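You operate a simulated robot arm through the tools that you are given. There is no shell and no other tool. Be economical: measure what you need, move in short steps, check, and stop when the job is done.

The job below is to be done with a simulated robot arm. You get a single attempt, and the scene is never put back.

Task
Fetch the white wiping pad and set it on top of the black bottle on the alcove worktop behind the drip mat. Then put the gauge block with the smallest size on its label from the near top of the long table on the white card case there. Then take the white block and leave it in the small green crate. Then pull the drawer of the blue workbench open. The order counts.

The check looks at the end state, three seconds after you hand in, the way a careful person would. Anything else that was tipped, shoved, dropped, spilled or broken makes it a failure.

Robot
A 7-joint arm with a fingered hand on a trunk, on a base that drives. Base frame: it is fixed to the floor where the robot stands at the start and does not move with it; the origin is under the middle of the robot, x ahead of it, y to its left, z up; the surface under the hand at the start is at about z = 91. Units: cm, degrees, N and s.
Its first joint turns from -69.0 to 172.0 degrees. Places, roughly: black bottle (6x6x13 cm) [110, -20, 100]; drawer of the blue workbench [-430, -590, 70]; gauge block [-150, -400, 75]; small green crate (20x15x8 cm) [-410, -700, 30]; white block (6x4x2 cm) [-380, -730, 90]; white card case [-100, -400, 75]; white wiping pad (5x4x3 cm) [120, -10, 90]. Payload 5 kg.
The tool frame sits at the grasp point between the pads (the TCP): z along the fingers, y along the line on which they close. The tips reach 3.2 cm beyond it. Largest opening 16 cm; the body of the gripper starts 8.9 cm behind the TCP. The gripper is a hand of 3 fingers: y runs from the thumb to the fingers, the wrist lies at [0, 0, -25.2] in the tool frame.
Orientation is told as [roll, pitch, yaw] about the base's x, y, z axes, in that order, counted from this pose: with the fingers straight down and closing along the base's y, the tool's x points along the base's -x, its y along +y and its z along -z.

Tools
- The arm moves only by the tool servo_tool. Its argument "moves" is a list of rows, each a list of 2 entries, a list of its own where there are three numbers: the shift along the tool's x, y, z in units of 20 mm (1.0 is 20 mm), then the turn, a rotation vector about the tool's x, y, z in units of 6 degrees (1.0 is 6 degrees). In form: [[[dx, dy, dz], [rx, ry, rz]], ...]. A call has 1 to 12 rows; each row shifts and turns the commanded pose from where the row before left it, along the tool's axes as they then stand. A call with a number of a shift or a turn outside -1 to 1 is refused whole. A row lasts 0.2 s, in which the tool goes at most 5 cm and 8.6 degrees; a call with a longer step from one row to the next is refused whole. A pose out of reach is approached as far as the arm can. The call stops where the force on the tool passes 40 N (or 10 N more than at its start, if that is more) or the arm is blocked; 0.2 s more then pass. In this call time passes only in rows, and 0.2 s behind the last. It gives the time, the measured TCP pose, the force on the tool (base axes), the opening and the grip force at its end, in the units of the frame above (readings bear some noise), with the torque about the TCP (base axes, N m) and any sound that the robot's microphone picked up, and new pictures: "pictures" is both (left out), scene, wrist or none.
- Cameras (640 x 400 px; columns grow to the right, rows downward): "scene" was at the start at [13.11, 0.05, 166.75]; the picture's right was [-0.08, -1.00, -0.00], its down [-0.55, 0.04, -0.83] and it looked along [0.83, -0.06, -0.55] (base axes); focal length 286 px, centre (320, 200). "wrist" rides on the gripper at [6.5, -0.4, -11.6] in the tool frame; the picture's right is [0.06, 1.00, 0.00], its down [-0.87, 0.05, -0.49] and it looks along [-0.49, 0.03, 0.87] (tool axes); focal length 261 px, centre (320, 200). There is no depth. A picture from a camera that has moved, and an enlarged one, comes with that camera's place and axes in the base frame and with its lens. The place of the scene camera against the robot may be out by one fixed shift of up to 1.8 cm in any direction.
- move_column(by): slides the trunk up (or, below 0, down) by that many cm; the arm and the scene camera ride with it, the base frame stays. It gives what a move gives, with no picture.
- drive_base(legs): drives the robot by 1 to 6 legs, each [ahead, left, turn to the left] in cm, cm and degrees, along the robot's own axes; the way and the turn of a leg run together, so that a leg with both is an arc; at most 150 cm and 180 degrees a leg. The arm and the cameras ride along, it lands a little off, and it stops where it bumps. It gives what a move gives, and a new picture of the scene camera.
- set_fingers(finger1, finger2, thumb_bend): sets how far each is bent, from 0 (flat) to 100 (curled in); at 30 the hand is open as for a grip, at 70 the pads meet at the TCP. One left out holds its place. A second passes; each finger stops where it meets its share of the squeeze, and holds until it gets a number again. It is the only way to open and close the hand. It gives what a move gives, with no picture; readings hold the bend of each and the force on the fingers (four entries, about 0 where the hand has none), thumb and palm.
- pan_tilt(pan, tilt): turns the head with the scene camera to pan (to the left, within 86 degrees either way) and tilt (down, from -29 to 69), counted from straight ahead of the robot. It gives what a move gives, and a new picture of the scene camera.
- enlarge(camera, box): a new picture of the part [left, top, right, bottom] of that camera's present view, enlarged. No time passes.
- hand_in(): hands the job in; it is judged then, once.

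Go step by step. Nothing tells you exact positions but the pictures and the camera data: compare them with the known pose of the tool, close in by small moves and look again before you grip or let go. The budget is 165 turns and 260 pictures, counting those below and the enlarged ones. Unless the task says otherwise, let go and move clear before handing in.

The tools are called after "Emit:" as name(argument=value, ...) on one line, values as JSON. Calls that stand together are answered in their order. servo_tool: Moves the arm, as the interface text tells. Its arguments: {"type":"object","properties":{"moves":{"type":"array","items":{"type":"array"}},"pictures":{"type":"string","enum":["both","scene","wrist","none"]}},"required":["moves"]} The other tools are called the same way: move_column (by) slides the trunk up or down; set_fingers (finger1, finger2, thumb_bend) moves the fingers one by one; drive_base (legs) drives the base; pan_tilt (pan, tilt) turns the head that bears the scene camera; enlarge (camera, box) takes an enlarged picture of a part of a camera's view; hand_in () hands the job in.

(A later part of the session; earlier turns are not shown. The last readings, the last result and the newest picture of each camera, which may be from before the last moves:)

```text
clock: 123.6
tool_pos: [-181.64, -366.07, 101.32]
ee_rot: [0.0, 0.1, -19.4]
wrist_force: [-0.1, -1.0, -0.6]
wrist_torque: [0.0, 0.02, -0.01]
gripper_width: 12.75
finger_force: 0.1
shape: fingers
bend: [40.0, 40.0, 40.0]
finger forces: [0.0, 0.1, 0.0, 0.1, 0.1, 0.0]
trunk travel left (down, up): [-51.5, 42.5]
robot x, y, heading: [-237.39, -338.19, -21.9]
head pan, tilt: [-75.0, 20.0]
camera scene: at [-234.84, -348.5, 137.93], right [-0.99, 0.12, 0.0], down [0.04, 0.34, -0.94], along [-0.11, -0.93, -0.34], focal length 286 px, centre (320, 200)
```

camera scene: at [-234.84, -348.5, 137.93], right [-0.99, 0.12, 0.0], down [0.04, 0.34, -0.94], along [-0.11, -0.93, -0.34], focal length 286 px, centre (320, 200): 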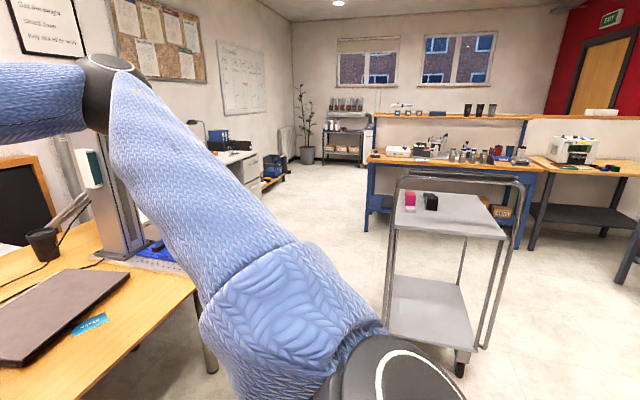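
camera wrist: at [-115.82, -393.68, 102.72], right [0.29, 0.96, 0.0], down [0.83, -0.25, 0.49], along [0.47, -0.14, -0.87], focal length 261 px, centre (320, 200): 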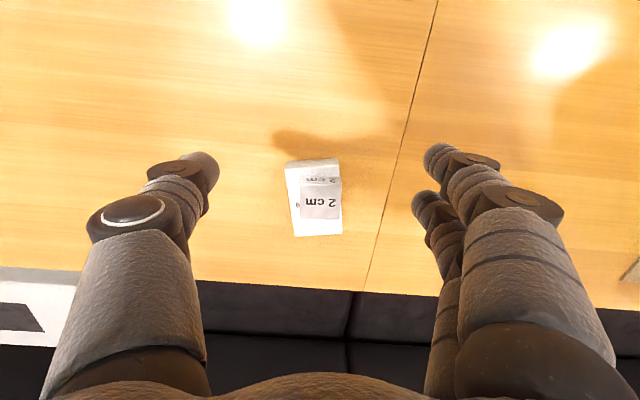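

Emit:
enlarge(camera="scene", box=[340, 80, 540, 260])

Emit:
enlarge(camera="scene", box=[240, 60, 420, 200])

```text
2.22 times, centred on (440, 170) of scene
camera zoom: at [-234.84, -348.5, 137.93], right [-0.99, 0.12, 0.0], down [0.04, 0.34, -0.94], along [-0.11, -0.93, -0.34], focal length 635 px, centre (53, 267)
```

zoom: 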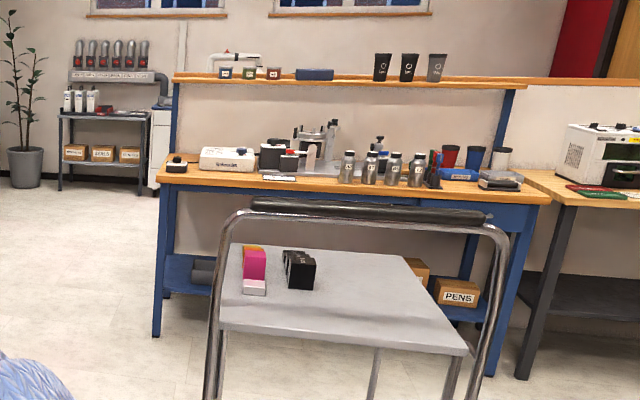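

```text
2.86 times, centred on (330, 130) of scene
camera zoom: at [-234.84, -348.5, 137.93], right [-0.99, 0.12, 0.0], down [0.04, 0.34, -0.94], along [-0.11, -0.93, -0.34], focal length 817 px, centre (291, 400)
```

zoom: 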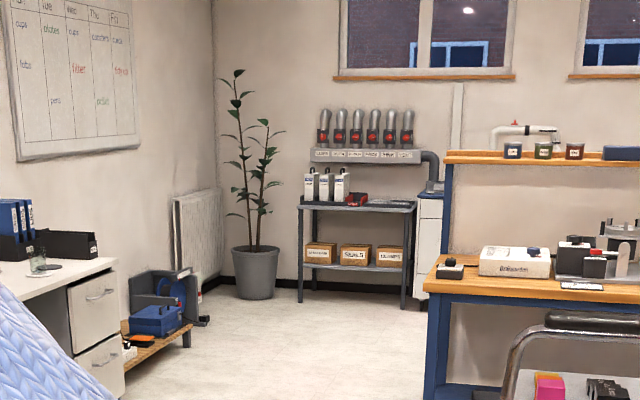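

The blue workbench is ahead past a cart. I'll turn to face along the aisle and survey the way around.

Emit:
drive_base(legs=[[0, 0, -91]])

Emit:
pan_tilt(pan=0, tilt=32)

```text
clock: 127.8
tool_pos: [-265.03, -394.47, 101.38]
ee_rot: [0.0, 0.0, -108.8]
wrist_force: [-0.7, 0.4, -0.5]
wrist_torque: [0.02, 0.01, -0.01]
gripper_width: 12.77
finger_force: 0.1
shape: fingers
bend: [40.0, 40.0, 40.0]
finger forces: [0.0, 0.1, 0.0, 0.0, 0.0, 0.1]
trunk travel left (down, up): [-51.5, 42.5]
robot x, y, heading: [-237.9, -337.71, -111.4]
head pan, tilt: [-75.0, 20.0]
camera scene: at [-249.51, -340.95, 137.93], right [0.11, 0.99, 0.0], down [0.34, -0.04, -0.94], along [-0.93, 0.11, -0.34], focal length 286 px, centre (320, 200)
```

scene: 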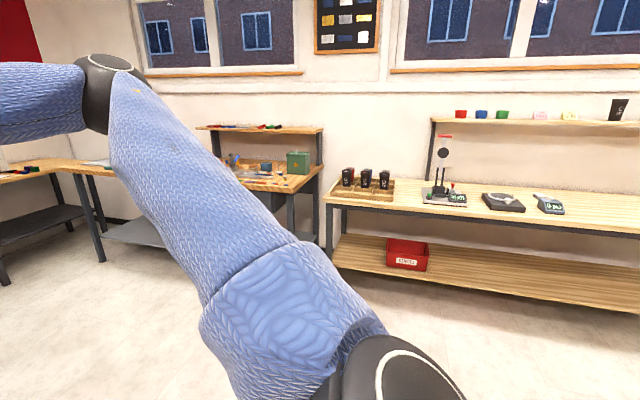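

```text
clock: 129.3
tool_pos: [-265.18, -394.43, 101.33]
ee_rot: [0.0, 0.1, -108.9]
wrist_force: [0.4, 0.0, -0.7]
wrist_torque: [-0.01, -0.04, -0.02]
gripper_width: 12.79
finger_force: 0.0
shape: fingers
bend: [40.0, 40.0, 40.0]
finger forces: [0.0, 0.0, 0.0, 0.1, 0.0, 0.0]
trunk travel left (down, up): [-51.5, 42.5]
robot x, y, heading: [-237.9, -338.32, -111.4]
head pan, tilt: [0.0, 32.0]
camera scene: at [-243.54, -350.35, 136.01], right [-0.93, 0.37, 0.0], down [0.19, 0.49, -0.85], along [-0.31, -0.79, -0.53], focal length 286 px, centre (320, 200)
```

scene: 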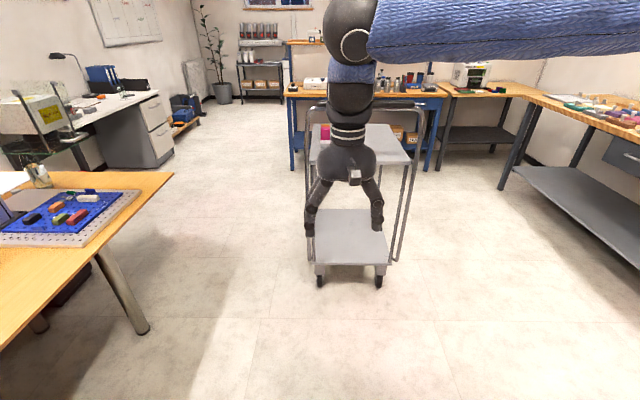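

Gap between the table corner and the cart is about 62 cm at table height and about 83 cm at the floor. I'll raise the trunk (arm above cart handle) and look down to measure my own base.

Emit:
move_column(by=40)

Emit:
pan_tilt(pan=10, tilt=69)

```text
clock: 133.1
tool_pos: [-265.14, -394.37, 141.28]
ee_rot: [0.0, 0.2, -108.9]
wrist_force: [-0.4, -0.1, -0.2]
wrist_torque: [0.0, 0.01, 0.0]
gripper_width: 12.73
finger_force: 0.0
shape: fingers
bend: [40.0, 40.0, 40.0]
finger forces: [0.1, 0.0, 0.1, 0.0, 0.0, 0.1]
trunk travel left (down, up): [-91.5, 2.5]
robot x, y, heading: [-237.45, -338.07, -111.3]
head pan, tilt: [0.0, 32.0]
```

```text
clock: 134.1
tool_pos: [-265.11, -394.4, 141.37]
ee_rot: [0.0, 0.1, -108.8]
wrist_force: [0.0, -0.6, -0.5]
wrist_torque: [-0.03, -0.02, -0.01]
gripper_width: 12.78
finger_force: 0.1
shape: fingers
bend: [40.0, 40.0, 40.0]
finger forces: [0.1, 0.0, 0.0, 0.0, 0.0, 0.0]
trunk travel left (down, up): [-91.5, 2.5]
robot x, y, heading: [-237.48, -337.77, -111.5]
head pan, tilt: [10.0, 68.8]
camera scene: at [-241.38, -347.51, 171.18], right [-0.98, 0.2, 0.0], down [0.19, 0.91, -0.36], along [-0.07, -0.36, -0.93], focal length 286 px, centre (320, 200)
```

scene: 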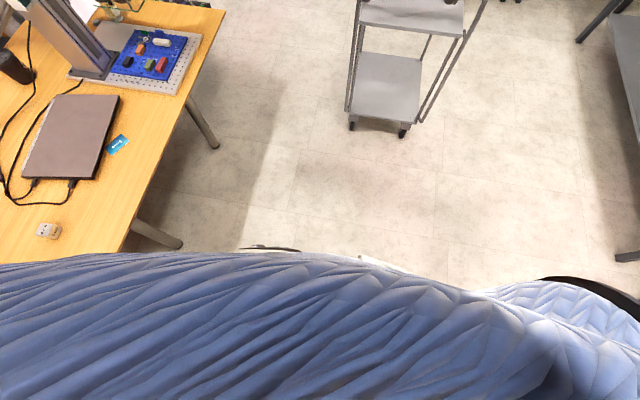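

Emit:
enlarge(camera="scene", box=[230, 220, 430, 300])

Emit:
pan_tilt(pan=80, tilt=69)

```text
3.20 times, centred on (330, 260) of scene
camera zoom: at [-241.38, -347.51, 171.18], right [-0.98, 0.2, 0.0], down [0.19, 0.91, -0.36], along [-0.07, -0.36, -0.93], focal length 915 px, centre (288, 8)
```

zoom: 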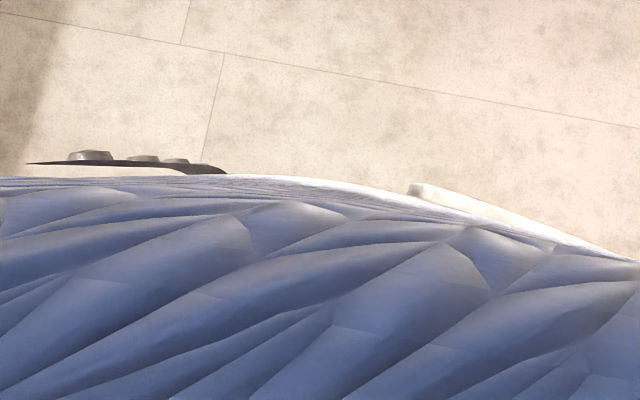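

```text
clock: 135.5
tool_pos: [-265.22, -394.39, 141.35]
ee_rot: [0.0, 0.2, -108.9]
wrist_force: [-0.3, 1.1, 0.5]
wrist_torque: [0.04, -0.01, 0.0]
gripper_width: 12.78
finger_force: 0.0
shape: fingers
bend: [40.0, 40.0, 40.0]
finger forces: [0.1, 0.0, 0.0, 0.0, 0.0, 0.0]
trunk travel left (down, up): [-91.5, 2.5]
robot x, y, heading: [-237.49, -337.87, -111.6]
head pan, tilt: [80.0, 68.8]
camera scene: at [-235.49, -344.95, 171.18], right [-0.52, -0.85, 0.0], down [-0.79, 0.49, -0.36], along [0.31, -0.19, -0.93], focal length 286 px, centre (320, 200)
```

scene: 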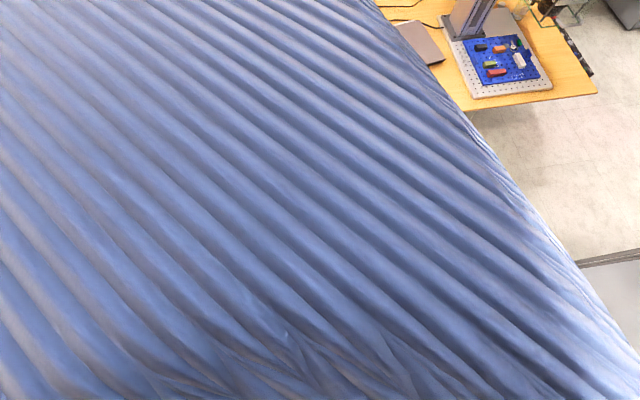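

With the trunk raised the arm clears everything, and the gap left of the cart suffices. I'll pass with about 25 cm to the table corner and about 39 cm to the cart, in small legs.

Emit:
pan_tilt(pan=0, tilt=60)

Emit:
drive_base(legs=[[90, 38, 0]])

```text
clock: 137.1
tool_pos: [-265.09, -394.38, 141.29]
ee_rot: [-0.1, 0.2, -108.9]
wrist_force: [-0.1, 0.0, -0.8]
wrist_torque: [-0.01, 0.01, -0.04]
gripper_width: 12.76
finger_force: 0.0
shape: fingers
bend: [40.0, 40.0, 40.0]
finger forces: [0.0, 0.0, 0.1, 0.0, 0.0, 0.1]
trunk travel left (down, up): [-91.5, 2.5]
robot x, y, heading: [-237.24, -337.76, -111.7]
head pan, tilt: [0.0, 60.0]
camera scene: at [-242.7, -348.23, 172.11], right [-0.93, 0.37, 0.0], down [0.32, 0.81, -0.5], along [-0.18, -0.47, -0.87], focal length 286 px, centre (320, 200)
```

scene: 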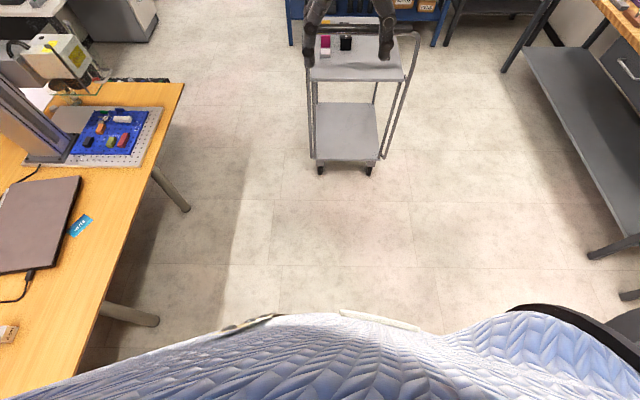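

```text
clock: 142.2
tool_pos: [-267.13, -493.5, 141.4]
ee_rot: [0.1, 0.0, -110.6]
wrist_force: [-0.2, -0.6, -0.5]
wrist_torque: [0.0, 0.0, -0.01]
gripper_width: 12.74
finger_force: 0.1
shape: fingers
bend: [40.0, 40.0, 40.0]
finger forces: [0.1, 0.0, 0.1, 0.1, 0.0, 0.1]
trunk travel left (down, up): [-91.5, 2.5]
robot x, y, heading: [-238.04, -438.14, -113.4]
head pan, tilt: [0.0, 60.0]
camera scene: at [-243.45, -448.07, 172.12], right [-0.92, 0.39, 0.0], down [0.34, 0.8, -0.5], along [-0.2, -0.46, -0.87], focal length 286 px, centre (320, 200)
```

scene: 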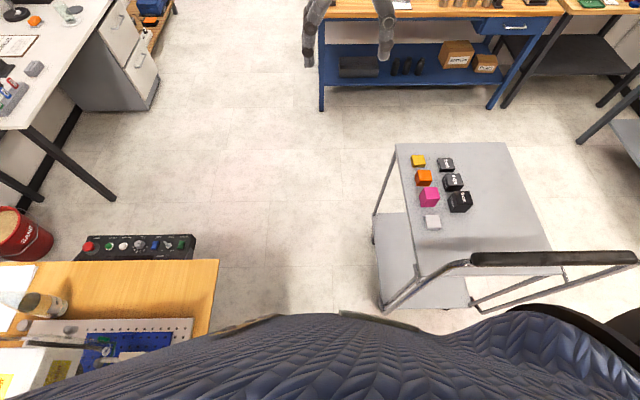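

Emit:
enlarge(camera="scene", box=[180, 250, 500, 350])

```text
2.00 times, centred on (340, 300) of scene
camera zoom: at [-243.45, -448.07, 172.12], right [-0.92, 0.39, 0.0], down [0.34, 0.8, -0.5], along [-0.2, -0.46, -0.87], focal length 572 px, centre (280, 0)
```

zoom: 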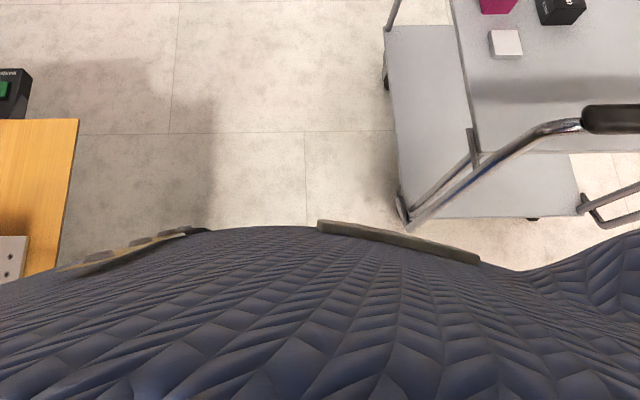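

The strips at my front may be torso or base; I'll lower the trunk a bit to see whether they shift.

Emit:
move_column(by=-12)

Emit:
enlarge(camera="scene", box=[180, 250, 500, 350])

```text
clock: 143.8
tool_pos: [-267.15, -493.45, 129.35]
ee_rot: [0.0, 0.0, -110.6]
wrist_force: [0.4, 0.4, 1.0]
wrist_torque: [0.0, 0.01, -0.04]
gripper_width: 12.77
finger_force: 0.1
shape: fingers
bend: [40.0, 40.0, 40.0]
finger forces: [0.0, 0.1, 0.0, 0.1, 0.0, 0.0]
trunk travel left (down, up): [-79.5, 14.5]
robot x, y, heading: [-238.15, -438.11, -113.1]
head pan, tilt: [0.0, 60.0]
```

```text
2.00 times, centred on (340, 300) of scene
camera zoom: at [-243.43, -448.05, 160.13], right [-0.92, 0.39, 0.0], down [0.34, 0.8, -0.5], along [-0.2, -0.46, -0.87], focal length 572 px, centre (280, 0)
```

zoom: 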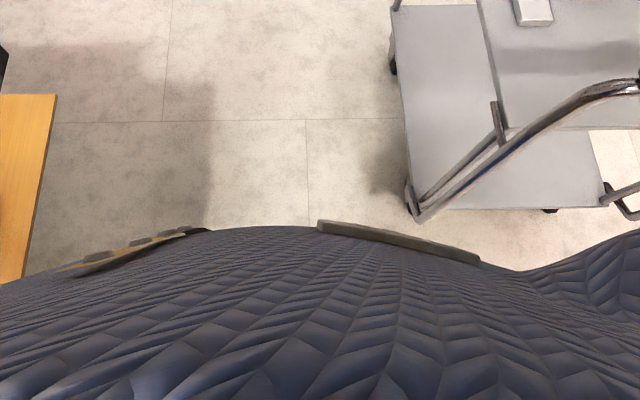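

They ride with the trunk, so the base is within about 34 cm. The gap is 68 cm here with me nearly centred; proceed slowly.

Emit:
drive_base(legs=[[25, 3, 0]])

```text
clock: 145.6
tool_pos: [-274.66, -518.18, 129.31]
ee_rot: [0.0, 0.2, -110.6]
wrist_force: [0.5, -0.7, 0.0]
wrist_torque: [-0.01, -0.01, 0.01]
gripper_width: 12.76
finger_force: 0.0
shape: fingers
bend: [40.0, 40.0, 40.0]
finger forces: [0.0, 0.0, 0.0, 0.1, 0.0, 0.0]
trunk travel left (down, up): [-79.5, 14.5]
robot x, y, heading: [-245.19, -462.53, -113.0]
head pan, tilt: [0.0, 60.0]
camera scene: at [-250.84, -472.8, 160.11], right [-0.92, 0.39, 0.0], down [0.34, 0.8, -0.5], along [-0.2, -0.46, -0.87], focal length 286 px, centre (320, 200)
```

scene: 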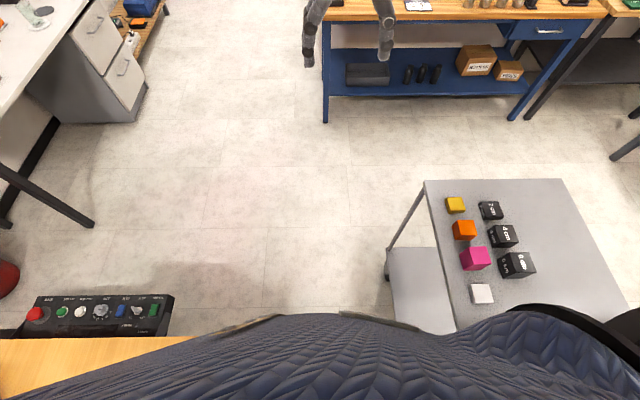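

Emit:
drive_base(legs=[[30, 6, 0], [60, 50, 0]])

Emit:
pan_tilt(pan=-25, tilt=25)

```text
clock: 151.5
tool_pos: [-259.41, -623.46, 129.38]
ee_rot: [0.0, 0.0, -110.9]
wrist_force: [0.1, 0.7, 0.0]
wrist_torque: [0.02, 0.0, 0.02]
gripper_width: 12.76
finger_force: 0.2
shape: fingers
bend: [40.0, 40.0, 40.0]
finger forces: [0.1, 0.1, 0.1, 0.0, 0.0, 0.0]
trunk travel left (down, up): [-79.5, 14.5]
robot x, y, heading: [-229.83, -567.72, -113.1]
head pan, tilt: [0.0, 60.0]
camera scene: at [-235.47, -578.13, 160.11], right [-0.92, 0.4, 0.0], down [0.34, 0.8, -0.5], along [-0.2, -0.46, -0.87], focal length 286 px, centre (320, 200)
```

scene: 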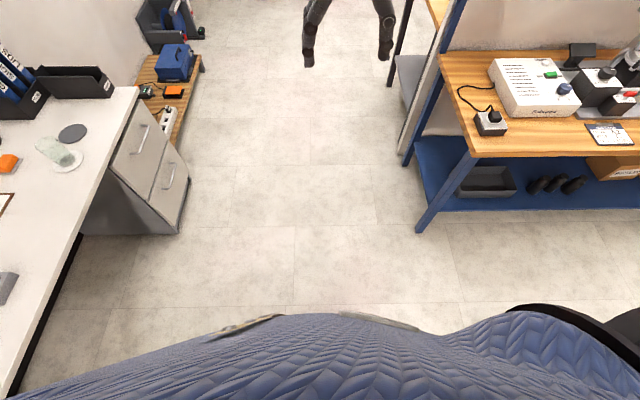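

```text
clock: 152.5
tool_pos: [-259.29, -623.45, 129.28]
ee_rot: [0.0, 0.1, -110.7]
wrist_force: [0.4, -0.2, -0.2]
wrist_torque: [0.01, 0.02, 0.0]
gripper_width: 12.77
finger_force: 0.1
shape: fingers
bend: [40.0, 40.0, 40.0]
finger forces: [0.0, 0.1, 0.0, 0.1, 0.0, 0.0]
trunk travel left (down, up): [-79.5, 14.5]
robot x, y, heading: [-230.16, -568.06, -113.5]
head pan, tilt: [-25.0, 25.0]
camera scene: at [-239.72, -578.11, 165.11], right [-0.66, 0.75, 0.0], down [0.32, 0.28, -0.91], along [-0.68, -0.6, -0.42], focal length 286 px, centre (320, 200)
```

scene: 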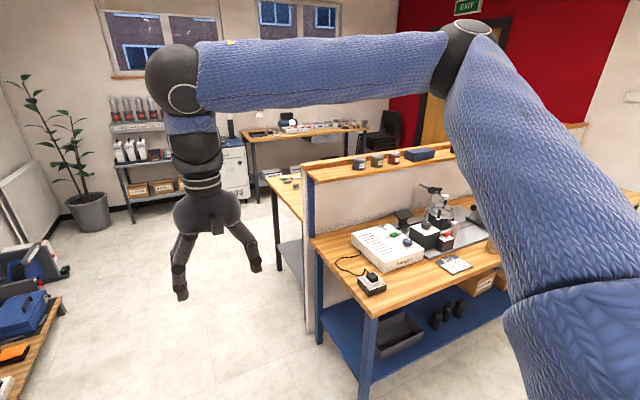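

Behind the partition is another table; the white block and crate are on its far side. I'll drive round its left end and turn to face it.

Emit:
drive_base(legs=[[140, 8, 0], [135, -10, 0]])

Emit:
pan_tilt(pan=-84, tilt=30)

```text
clock: 165.8
tool_pos: [-374.52, -870.8, 129.31]
ee_rot: [0.0, 0.1, -113.3]
wrist_force: [0.1, -0.7, -0.3]
wrist_torque: [0.02, 0.02, -0.03]
gripper_width: 12.79
finger_force: 0.3
shape: fingers
bend: [40.0, 40.0, 40.0]
finger forces: [0.0, 0.0, 0.1, 0.0, 0.1, 0.1]
trunk travel left (down, up): [-79.5, 14.5]
robot x, y, heading: [-342.85, -816.74, -116.0]
head pan, tilt: [-25.0, 25.0]
camera scene: at [-353.02, -826.39, 165.12], right [-0.63, 0.78, 0.0], down [0.33, 0.27, -0.91], along [-0.7, -0.57, -0.42], focal length 286 px, centre (320, 200)
```

scene: 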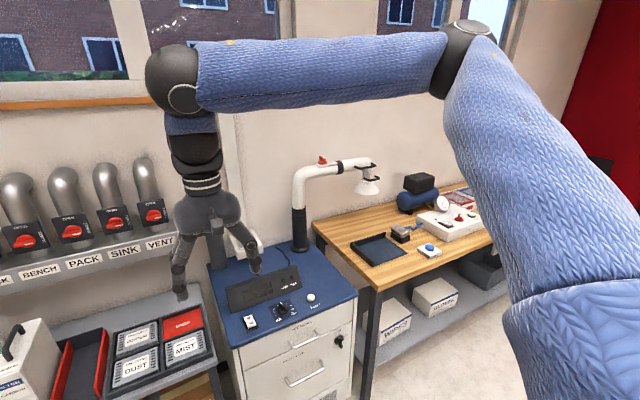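

```text
clock: 167.1
tool_pos: [-374.6, -870.8, 129.14]
ee_rot: [0.0, 0.0, -113.3]
wrist_force: [0.4, 0.0, 0.6]
wrist_torque: [0.02, 0.0, -0.02]
gripper_width: 12.74
finger_force: 0.0
shape: fingers
bend: [40.0, 40.0, 40.0]
finger forces: [0.0, 0.0, 0.0, 0.0, 0.0, 0.0]
trunk travel left (down, up): [-79.5, 14.5]
robot x, y, heading: [-342.85, -817.12, -115.9]
head pan, tilt: [-84.0, 30.0]
camera scene: at [-354.36, -817.48, 164.32], right [0.34, 0.94, 0.0], down [0.47, -0.17, -0.87], along [-0.81, 0.29, -0.5], focal length 286 px, centre (320, 200)
```

scene: 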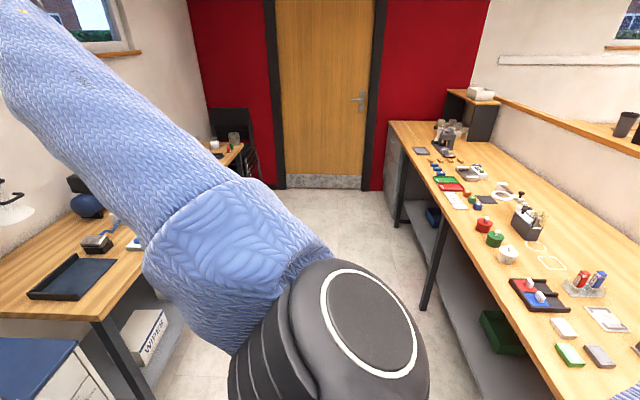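

White block found at about (-380, -733) and the green crate on the lower shelf at about (-410, -696, z 30). I'll turn left to face this table (hand sweeping over the free end of the aisle).

Emit:
drive_base(legs=[[0, 0, 60]])

Emit:
drive_base(legs=[[0, 0, 123]])

Emit:
pan_tilt(pan=20, tilt=45)

```text
clock: 170.1
tool_pos: [-313.28, -871.99, 129.42]
ee_rot: [0.0, 0.2, -54.6]
wrist_force: [0.6, -0.3, -1.0]
wrist_torque: [-0.04, -0.02, -0.01]
gripper_width: 12.74
finger_force: 0.1
shape: fingers
bend: [40.0, 40.0, 40.0]
finger forces: [0.0, 0.1, 0.0, 0.0, 0.1, 0.1]
trunk travel left (down, up): [-79.5, 14.5]
robot x, y, heading: [-342.74, -816.96, -56.9]
head pan, tilt: [-84.0, 30.0]
camera scene: at [-347.94, -825.95, 164.32], right [-0.63, 0.78, 0.0], down [0.39, 0.31, -0.87], along [-0.68, -0.54, -0.5], focal length 286 px, centre (320, 200)
```

scene: 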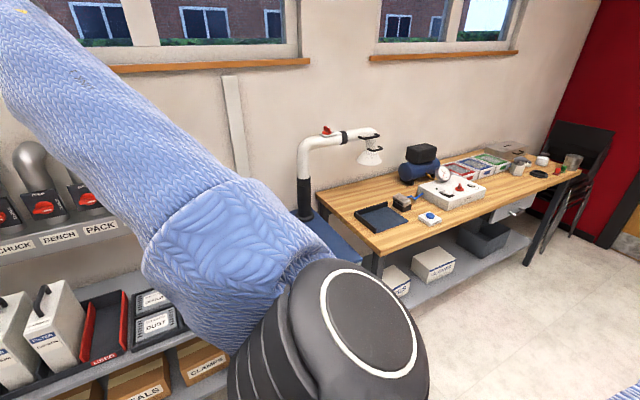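

```text
clock: 175.6
tool_pos: [-312.22, -762.0, 129.48]
ee_rot: [0.1, 0.1, 67.9]
wrist_force: [0.9, 0.3, -0.1]
wrist_torque: [-0.03, 0.01, 0.0]
gripper_width: 12.77
finger_force: 0.1
shape: fingers
bend: [40.0, 40.0, 40.0]
finger forces: [0.0, 0.1, 0.1, 0.0, 0.0, 0.0]
trunk travel left (down, up): [-79.5, 14.5]
robot x, y, heading: [-342.85, -817.33, 65.6]
head pan, tilt: [-84.0, 30.0]
camera scene: at [-332.93, -814.34, 164.32], right [-0.32, -0.95, 0.0], down [-0.47, 0.16, -0.87], along [0.82, -0.28, -0.5], focal length 286 px, centre (320, 200)
```

scene: 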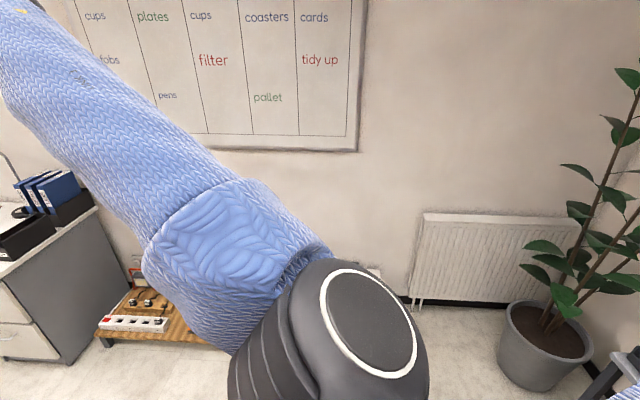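

```text
clock: 177.4
tool_pos: [-312.19, -762.05, 129.25]
ee_rot: [0.0, 0.1, 67.9]
wrist_force: [-0.2, -0.5, -0.7]
wrist_torque: [0.0, 0.03, 0.0]
gripper_width: 12.76
finger_force: 0.0
shape: fingers
bend: [40.0, 40.0, 40.0]
finger forces: [0.1, 0.0, 0.0, 0.0, 0.1, 0.1]
trunk travel left (down, up): [-79.5, 14.5]
robot x, y, heading: [-342.64, -816.82, 65.2]
head pan, tilt: [20.0, 45.0]
camera scene: at [-340.82, -803.36, 162.06], right [1.0, -0.08, 0.0], down [-0.06, -0.7, -0.71], along [0.06, 0.7, -0.71], focal length 286 px, centre (320, 200)
```

scene: 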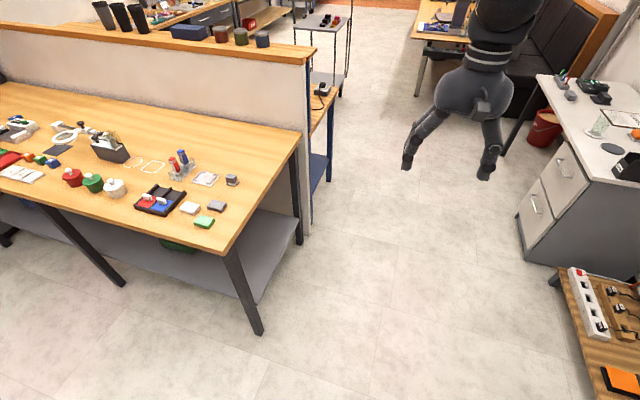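

Emit:
enlarge(camera="scene", box=[120, 140, 260, 260])

```text
3.33 times, centred on (190, 200) of scene
camera zoom: at [-340.82, -803.36, 162.06], right [1.0, -0.08, 0.0], down [-0.06, -0.7, -0.71], along [0.06, 0.7, -0.71], focal length 953 px, centre (753, 200)
```

zoom: 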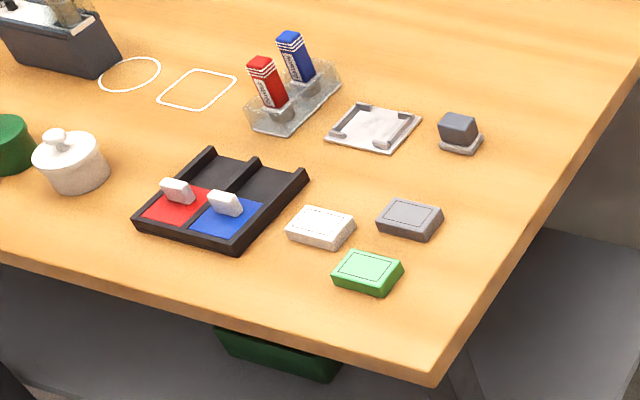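

Everything fits a stand-point about 95 cm to my left: block at front-right, crate ahead-left. Moving there with the hand high.

Emit:
drive_base(legs=[[0, 50, 0], [0, 45, 1.5]])

Emit:
pan_tilt(pan=-15, tilt=45)

```text
clock: 182.7
tool_pos: [-401.22, -722.27, 129.34]
ee_rot: [-0.2, 0.2, 69.6]
wrist_force: [-0.1, -1.5, 0.7]
wrist_torque: [-0.04, -0.04, 0.01]
gripper_width: 12.75
finger_force: 0.0
shape: fingers
bend: [40.0, 40.0, 40.0]
finger forces: [0.0, 0.0, 0.0, 0.0, 0.0, 0.0]
trunk travel left (down, up): [-79.5, 14.5]
robot x, y, heading: [-429.9, -778.18, 67.3]
head pan, tilt: [20.0, 45.0]
camera scene: at [-428.53, -764.43, 162.06], right [1.0, -0.05, 0.0], down [-0.04, -0.71, -0.71], along [0.04, 0.71, -0.71], focal length 286 px, centre (320, 200)
```

scene: 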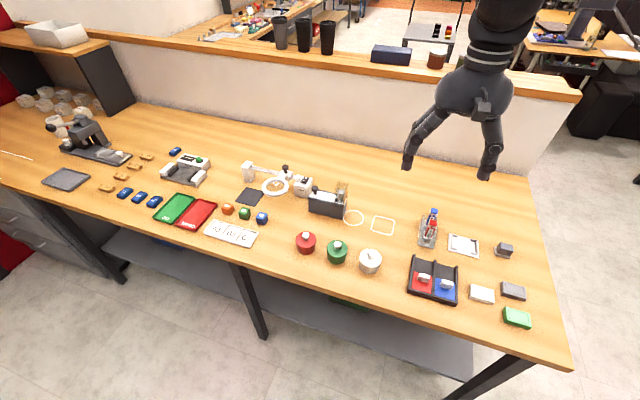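

```text
clock: 183.7
tool_pos: [-401.16, -722.36, 129.32]
ee_rot: [0.0, 0.1, 69.7]
wrist_force: [-0.2, -0.5, 0.3]
wrist_torque: [0.01, -0.02, 0.0]
gripper_width: 12.75
finger_force: 0.1
shape: fingers
bend: [40.0, 40.0, 40.0]
finger forces: [0.1, 0.0, 0.0, 0.0, 0.0, 0.0]
trunk travel left (down, up): [-79.5, 14.5]
robot x, y, heading: [-430.0, -778.14, 66.8]
head pan, tilt: [-15.0, 45.0]
camera scene: at [-423.91, -766.15, 162.06], right [0.79, -0.61, 0.0], down [-0.43, -0.56, -0.71], along [0.43, 0.56, -0.71], focal length 286 px, centre (320, 200)
```

scene: 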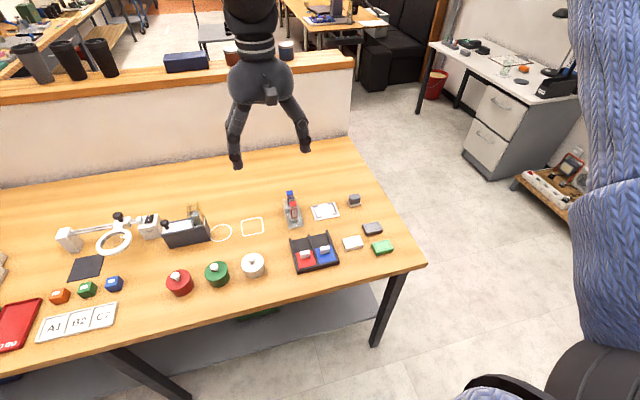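

Emit:
servo_tool(moves=[[[0.1, -0.93, 0.3], [0, 0, 0]], [[0.1, -0.93, 0.3], [0, 0, 0]], [[0.1, -0.93, 0.3], [0, 0, 0]], [[0.1, -0.93, 0.6], [0, 0, 0]], [[0.1, -0.93, 0.6], [0, 0, 0]], [[0.1, -0.93, 0.6], [0, 0, 0]], [[0.1, -0.93, 0.7], [0, 0, 0]], [[0.1, -0.93, 0.7], [0, 0, 0]], [[0.1, -0.93, 0.7], [0, 0, 0]], [[0.1, -0.93, 0.7], [0, 0, 0]], [[0.1, -0.93, 0.7], [0, 0, 0]], [[0.1, -0.93, 0.7], [0, 0, 0]]], pictures="wrist")

```text
clock: 186.3
tool_pos: [-381.17, -732.47, 115.32]
ee_rot: [-0.1, 0.1, 69.8]
wrist_force: [0.0, 0.2, 0.6]
wrist_torque: [0.02, 0.0, -0.03]
gripper_width: 12.78
finger_force: 0.0
shape: fingers
bend: [40.0, 40.0, 40.0]
finger forces: [0.0, 0.1, 0.0, 0.0, 0.0, 0.1]
trunk travel left (down, up): [-79.5, 14.5]
robot x, y, heading: [-429.67, -777.83, 67.0]
head pan, tilt: [-15.0, 45.0]
camera wrist: at [-383.0, -738.54, 126.96], right [-0.96, 0.29, 0.0], down [0.25, 0.83, 0.49], along [0.14, 0.47, -0.87], focal length 261 px, centre (320, 200)
```

wrist: 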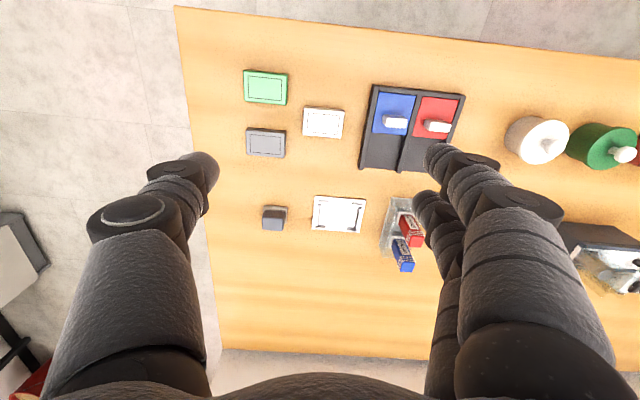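

The block's neighbours leave tight gaps on the long ends, so I'll turn the hand 90° and grip across the 4 cm side, where there is room.

Emit:
servo_tool(moves=[[[0, 0, 0], [0, 0, 1]], [[0, 0, 0], [0, 0, 1]], [[0, 0, 0], [0, 0, 1]], [[0, 0, 0], [0, 0, 1]], [[0, 0, 0], [0, 0, 1]], [[0, 0, 0], [0, 0, 1]], [[0, 0, 0], [0, 0, 1]], [[0, 0, 0], [0, 0, 1]], [[0, 0, 0], [0, 0, 1]], [[0, 0, 0], [0, 0, 1]], [[0, 0, 0], [0, 0, 1]], [[0, 0, 0], [0, 0, 1]]], pictures="none")

Emit:
servo_tool(moves=[[[0, 0, 0], [0, 0, 1]], [[0, 0, 0], [0, 0, 1]], [[0, 0, 0], [0, 0, 1]], [[0, 0, 0], [0, 0, 0]], [[0, 0, 0], [0, 0, 0]]], pictures="both")

```text
clock: 188.9
tool_pos: [-381.1, -732.36, 115.54]
ee_rot: [0.0, 0.1, -2.3]
wrist_force: [1.3, 0.3, 0.1]
wrist_torque: [0.01, 0.01, 0.0]
gripper_width: 12.73
finger_force: 0.1
shape: fingers
bend: [40.0, 40.0, 40.0]
finger forces: [0.1, 0.0, 0.1, 0.0, 0.0, 0.1]
trunk travel left (down, up): [-79.5, 14.5]
robot x, y, heading: [-430.12, -777.86, 67.0]
head pan, tilt: [-15.0, 45.0]
```

```text
clock: 190.1
tool_pos: [-381.05, -732.5, 115.5]
ee_rot: [-0.1, 0.0, -20.4]
wrist_force: [0.8, -0.5, 0.0]
wrist_torque: [0.01, -0.01, -0.01]
gripper_width: 12.77
finger_force: 0.1
shape: fingers
bend: [40.0, 40.0, 40.0]
finger forces: [0.0, 0.0, 0.0, 0.1, 0.1, 0.0]
trunk travel left (down, up): [-79.5, 14.5]
robot x, y, heading: [-429.9, -777.69, 66.8]
head pan, tilt: [-15.0, 45.0]
camera scene: at [-423.87, -766.18, 162.06], right [0.79, -0.61, 0.0], down [-0.43, -0.56, -0.71], along [0.43, 0.56, -0.71], focal length 286 px, centre (320, 200)
camera wrist: at [-387.29, -730.41, 127.22], right [0.29, 0.96, 0.0], down [0.83, -0.25, 0.49], along [0.47, -0.14, -0.87], focal length 261 px, centre (320, 200)
```

scene: 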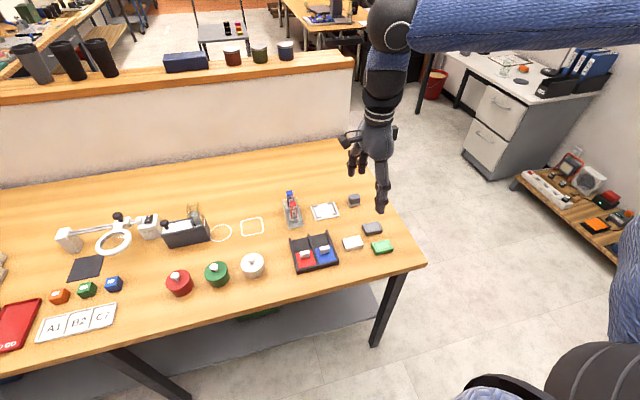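
wrist: 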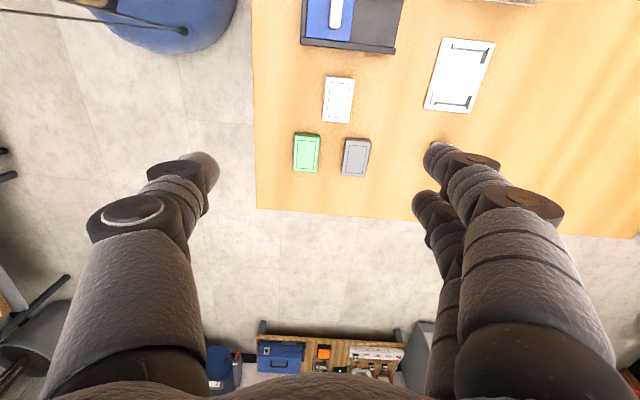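

Emit:
set_fingers(finger1=47, finger2=47, thumb_bend=47)

Emit:
servo_tool(moves=[[[0.25, 0.6, 0], [0, 0, 0.35]], [[0.25, 0.6, 0], [0, 0, 0.35]], [[0, 0, 0.8], [0, 0, 0]], [[0, 0, 0.8], [0, 0, 0]], [[0, 0, 0.8], [0, 0, 0]], [[0, 0, 0.8], [0, 0, 0]], [[0, 0, 0.8], [0, 0, 0]], [[0, 0, 0.8], [0, 0, 0]], [[0, 0, 0.7], [0, 0, 0]], [[0, 0, 0], [0, 0, 0]], [[0, 0, 0], [0, 0, 0]]], pictures="wrist")

```text
clock: 191.1
tool_pos: [-381.04, -732.45, 115.51]
ee_rot: [-0.1, 0.0, -20.4]
wrist_force: [1.0, 0.6, 0.4]
wrist_torque: [0.03, -0.02, 0.0]
gripper_width: 10.06
finger_force: 0.0
shape: fingers
bend: [47.0, 47.0, 47.0]
finger forces: [0.0, 0.0, 0.0, 0.1, 0.1, 0.1]
trunk travel left (down, up): [-79.5, 14.5]
robot x, y, heading: [-430.05, -777.89, 67.2]
head pan, tilt: [-15.0, 45.0]
```

```text
clock: 193.5
tool_pos: [-380.99, -729.68, 104.61]
ee_rot: [-0.1, 0.0, -24.5]
wrist_force: [-0.3, 0.9, 0.1]
wrist_torque: [-0.04, -0.04, 0.04]
gripper_width: 9.99
finger_force: 0.1
shape: fingers
bend: [47.0, 47.0, 47.0]
finger forces: [0.1, 0.1, 0.0, 0.0, 0.0, 0.0]
trunk travel left (down, up): [-79.5, 14.5]
robot x, y, heading: [-430.08, -777.68, 67.0]
head pan, tilt: [-15.0, 45.0]
camera wrist: at [-387.21, -727.28, 116.32], right [0.36, 0.93, 0.0], down [0.81, -0.31, 0.49], along [0.46, -0.18, -0.87], focal length 261 px, centre (320, 200)
```

wrist: 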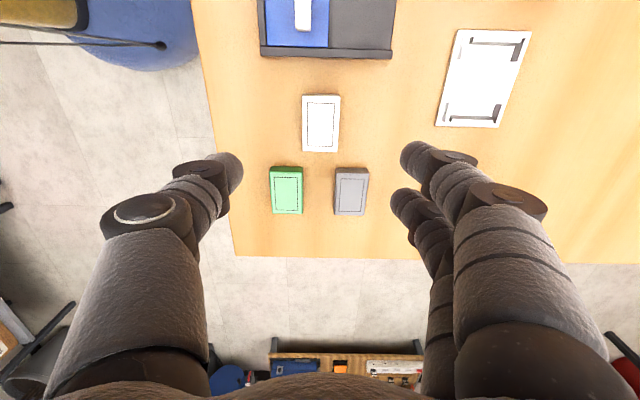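

Emit:
servo_tool(moves=[[[0.1, 0, 0.8], [0, 0, 0]], [[0.05, 0, 0.8], [0, 0, 0]], [[0, 0, 0.8], [0, 0, 0]], [[0, 0, 0.8], [0, 0, 0]], [[0, 0, 0.8], [0, 0, 0]], [[0, 0, 0.8], [0, 0, 0]], [[0, 0, 0], [0, 0, 0]], [[0, 0, 0], [0, 0, 0]]], pictures="wrist")

```text
clock: 195.3
tool_pos: [-381.39, -729.38, 94.96]
ee_rot: [-0.1, 0.0, -24.5]
wrist_force: [0.2, 0.0, -0.7]
wrist_torque: [0.03, -0.01, -0.02]
gripper_width: 10.04
finger_force: 0.1
shape: fingers
bend: [47.0, 47.0, 47.0]
finger forces: [0.1, 0.1, 0.0, 0.1, 0.0, 0.0]
trunk travel left (down, up): [-79.5, 14.5]
robot x, y, heading: [-430.37, -777.95, 67.1]
head pan, tilt: [-15.0, 45.0]
camera wrist: at [-387.44, -726.96, 106.66], right [0.36, 0.93, 0.0], down [0.81, -0.31, 0.49], along [0.46, -0.18, -0.87], focal length 261 px, centre (320, 200)
```

wrist: 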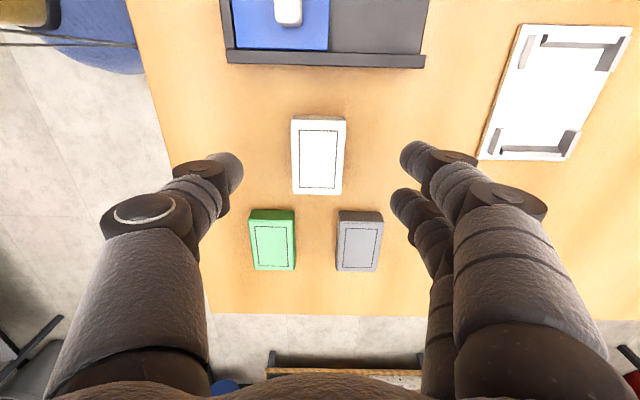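

Emit:
servo_tool(moves=[[[0, -0.05, 0.5], [0, 0, 0]], [[0, 0, 0.5], [0, 0, 0]], [[0, 0, 0.4], [0, 0, 0]], [[0, 0, 0], [0, 0, 0]], [[0, 0, 0], [0, 0, 0]]], pictures="wrist")

Emit:
enlarge(camera="scene", box=[310, 170, 430, 270])

```text
clock: 196.5
tool_pos: [-381.49, -729.75, 92.15]
ee_rot: [-0.1, 0.0, -24.4]
wrist_force: [0.3, -0.7, -0.5]
wrist_torque: [-0.02, 0.0, 0.02]
gripper_width: 10.02
finger_force: 0.0
shape: fingers
bend: [47.0, 47.0, 47.0]
finger forces: [0.0, 0.1, 0.0, 0.1, 0.0, 0.1]
trunk travel left (down, up): [-79.5, 14.5]
robot x, y, heading: [-429.95, -777.98, 67.3]
head pan, tilt: [-15.0, 45.0]
camera wrist: at [-387.53, -727.34, 103.85], right [0.36, 0.93, 0.0], down [0.81, -0.31, 0.49], along [0.46, -0.18, -0.87], focal length 261 px, centre (320, 200)
```

wrist: 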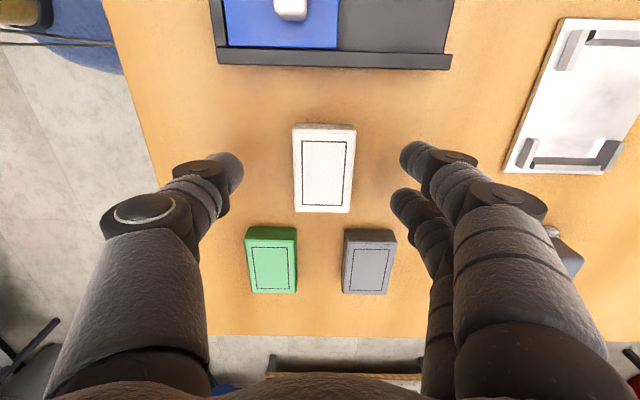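

```text
4.00 times, centred on (370, 220) of scene
camera zoom: at [-423.87, -766.18, 162.06], right [0.79, -0.61, 0.0], down [-0.43, -0.56, -0.71], along [0.43, 0.56, -0.71], focal length 1144 px, centre (120, 120)
```

zoom: 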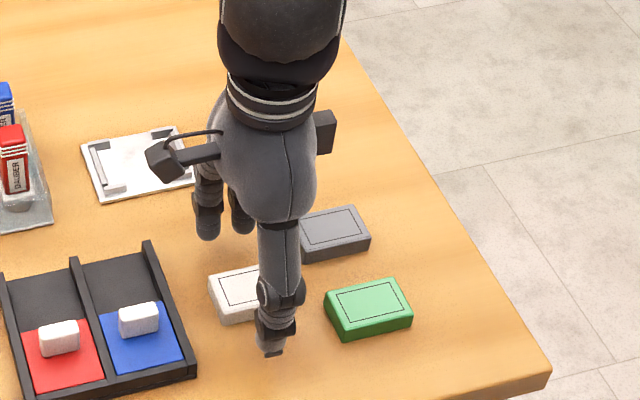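

Emit:
servo_tool(moves=[[[0, 0.03, 0.5], [0, 0, 0]], [[0, 0, 0.5], [0, 0, 0]], [[0, 0, 0.35], [0, 0, 0]], [[0, 0, 0], [0, 0, 0]], [[0, 0, 0], [0, 0, 0]]], pictures="wrist")

Emit:
enlarge(camera="scene", box=[330, 200, 410, 270])

```text
clock: 197.3
tool_pos: [-381.34, -729.49, 89.86]
ee_rot: [0.3, 0.1, -24.6]
wrist_force: [1.9, -2.6, 26.8]
wrist_torque: [-0.58, 0.08, 0.09]
gripper_width: 10.26
finger_force: 13.3
shape: fingers
bend: [47.0, 47.0, 47.0]
finger forces: [4.1, 6.4, 0.1, 0.0, 16.0, 0.1]
trunk travel left (down, up): [-79.5, 14.5]
robot x, y, heading: [-429.97, -777.85, 67.2]
head pan, tilt: [-15.0, 45.0]
stopped in row 4: the force on the tool passed its limit at 45 N (the readings are from after the stop); the commanded pose is now the measured one
camera wrist: at [-387.41, -727.13, 101.69], right [0.36, 0.93, 0.01], down [0.81, -0.32, 0.49], along [0.46, -0.17, -0.87], focal length 261 px, centre (320, 200)
```

wrist: 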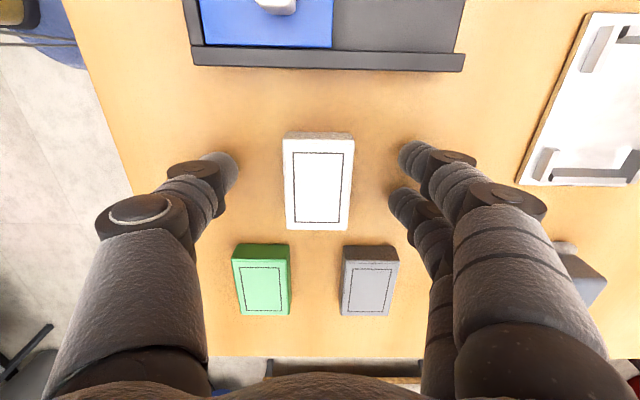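

```text
5.71 times, centred on (370, 235) of scene
camera zoom: at [-423.9, -766.22, 162.09], right [0.79, -0.62, 0.0], down [-0.43, -0.56, -0.71], along [0.43, 0.56, -0.71], focal length 1634 px, centre (34, 0)
```

zoom: 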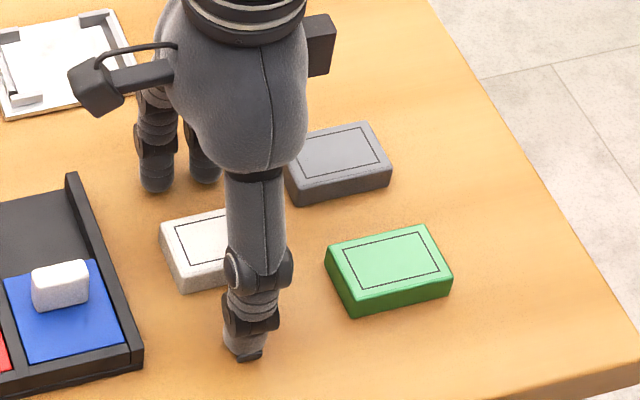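

Fingertips touched the table top. Backing up 5 mm and closing.

Emit:
servo_tool(moves=[[[0, 0, -0.3], [0, 0, 0]], [[0, 0, 0], [0, 0, 0]], [[0, 0, 0], [0, 0, 0]]], pictures="none")

Emit:
set_fingers(finger1=57, finger2=57, thumb_bend=57)

Emit:
enlarge(camera="wrist", box=[80, 50, 560, 350])

```text
clock: 198.1
tool_pos: [-381.33, -729.51, 90.26]
ee_rot: [0.2, 0.0, -24.6]
wrist_force: [0.1, 0.7, 0.3]
wrist_torque: [0.01, 0.01, 0.0]
gripper_width: 10.03
finger_force: 0.1
shape: fingers
bend: [47.0, 47.0, 47.0]
finger forces: [0.0, 0.1, 0.1, 0.0, 0.0, 0.1]
trunk travel left (down, up): [-79.5, 14.5]
robot x, y, heading: [-430.32, -777.78, 66.8]
head pan, tilt: [-15.0, 45.0]
```

```text
clock: 199.1
tool_pos: [-381.31, -729.69, 90.39]
ee_rot: [0.2, 0.0, -24.6]
wrist_force: [0.2, 0.2, 0.2]
wrist_torque: [0.02, -0.02, 0.02]
gripper_width: 6.38
finger_force: 0.1
shape: fingers
bend: [56.0, 56.0, 56.0]
finger forces: [0.0, 0.0, 0.0, 0.1, 0.0, 0.1]
trunk travel left (down, up): [-79.5, 14.5]
robot x, y, heading: [-430.27, -778.04, 67.2]
head pan, tilt: [-15.0, 45.0]
```

```text
1.33 times, centred on (320, 200) of wrist
camera zoom: at [-387.37, -727.26, 102.1], right [0.36, 0.93, 0.0], down [0.81, -0.31, 0.49], along [0.46, -0.17, -0.87], focal length 348 px, centre (320, 200)
```

zoom: 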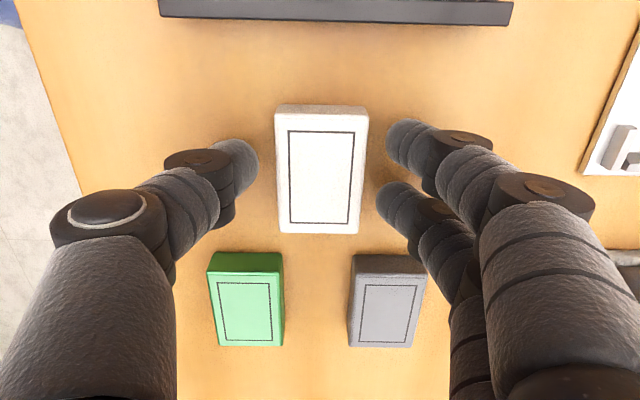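

Emit:
set_fingers(finger1=74, finger2=74, thumb_bend=74)

Emit:
servo_tool(moves=[[[0, 0, -0.4], [0, 0, 0]], [[0, 0, -0.8], [0, 0, 0]], [[0, 0, -0.8], [0, 0, 0]], [[0, 0, -0.8], [0, 0, 0]], [[0, 0, -0.8], [0, 0, 0]], [[0, 0, -0.8], [0, 0, 0]], [[0, 0, -0.8], [0, 0, 0]], [[0, 0, 0], [0, 0, 0]]], pictures="wrist")

```text
clock: 200.1
tool_pos: [-381.38, -729.65, 90.37]
ee_rot: [0.2, 0.0, -24.6]
wrist_force: [0.8, 0.4, -0.3]
wrist_torque: [0.04, 0.02, 0.0]
gripper_width: 4.31
finger_force: 22.7
shape: fingers
bend: [62.0, 62.0, 66.0]
finger forces: [11.3, 11.3, 0.1, 0.0, 22.6, 0.0]
trunk travel left (down, up): [-79.5, 14.5]
robot x, y, heading: [-430.18, -778.41, 67.2]
head pan, tilt: [-15.0, 45.0]
```

```text
clock: 201.9
tool_pos: [-381.36, -729.66, 100.96]
ee_rot: [0.2, 0.1, -24.6]
wrist_force: [0.6, 0.0, -0.4]
wrist_torque: [0.03, 0.0, 0.0]
gripper_width: 4.31
finger_force: 22.5
shape: fingers
bend: [62.0, 62.0, 66.0]
finger forces: [11.3, 11.3, 0.0, 0.1, 22.7, 0.1]
trunk travel left (down, up): [-79.5, 14.5]
robot x, y, heading: [-429.9, -777.83, 67.1]
head pan, tilt: [-15.0, 45.0]
camera wrist: at [-387.41, -727.35, 112.68], right [0.36, 0.93, 0.0], down [0.81, -0.31, 0.49], along [0.46, -0.17, -0.87], focal length 261 px, centre (320, 200)
```

wrist: 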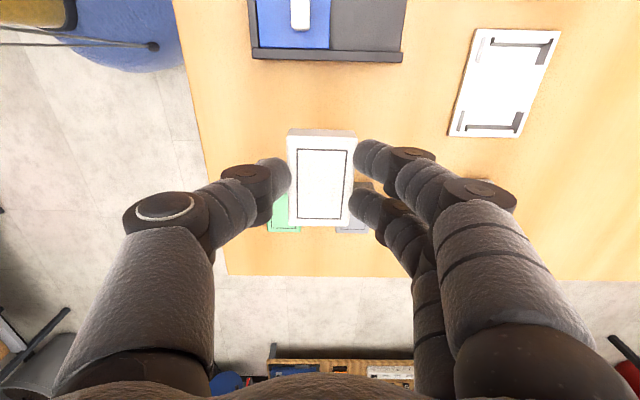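

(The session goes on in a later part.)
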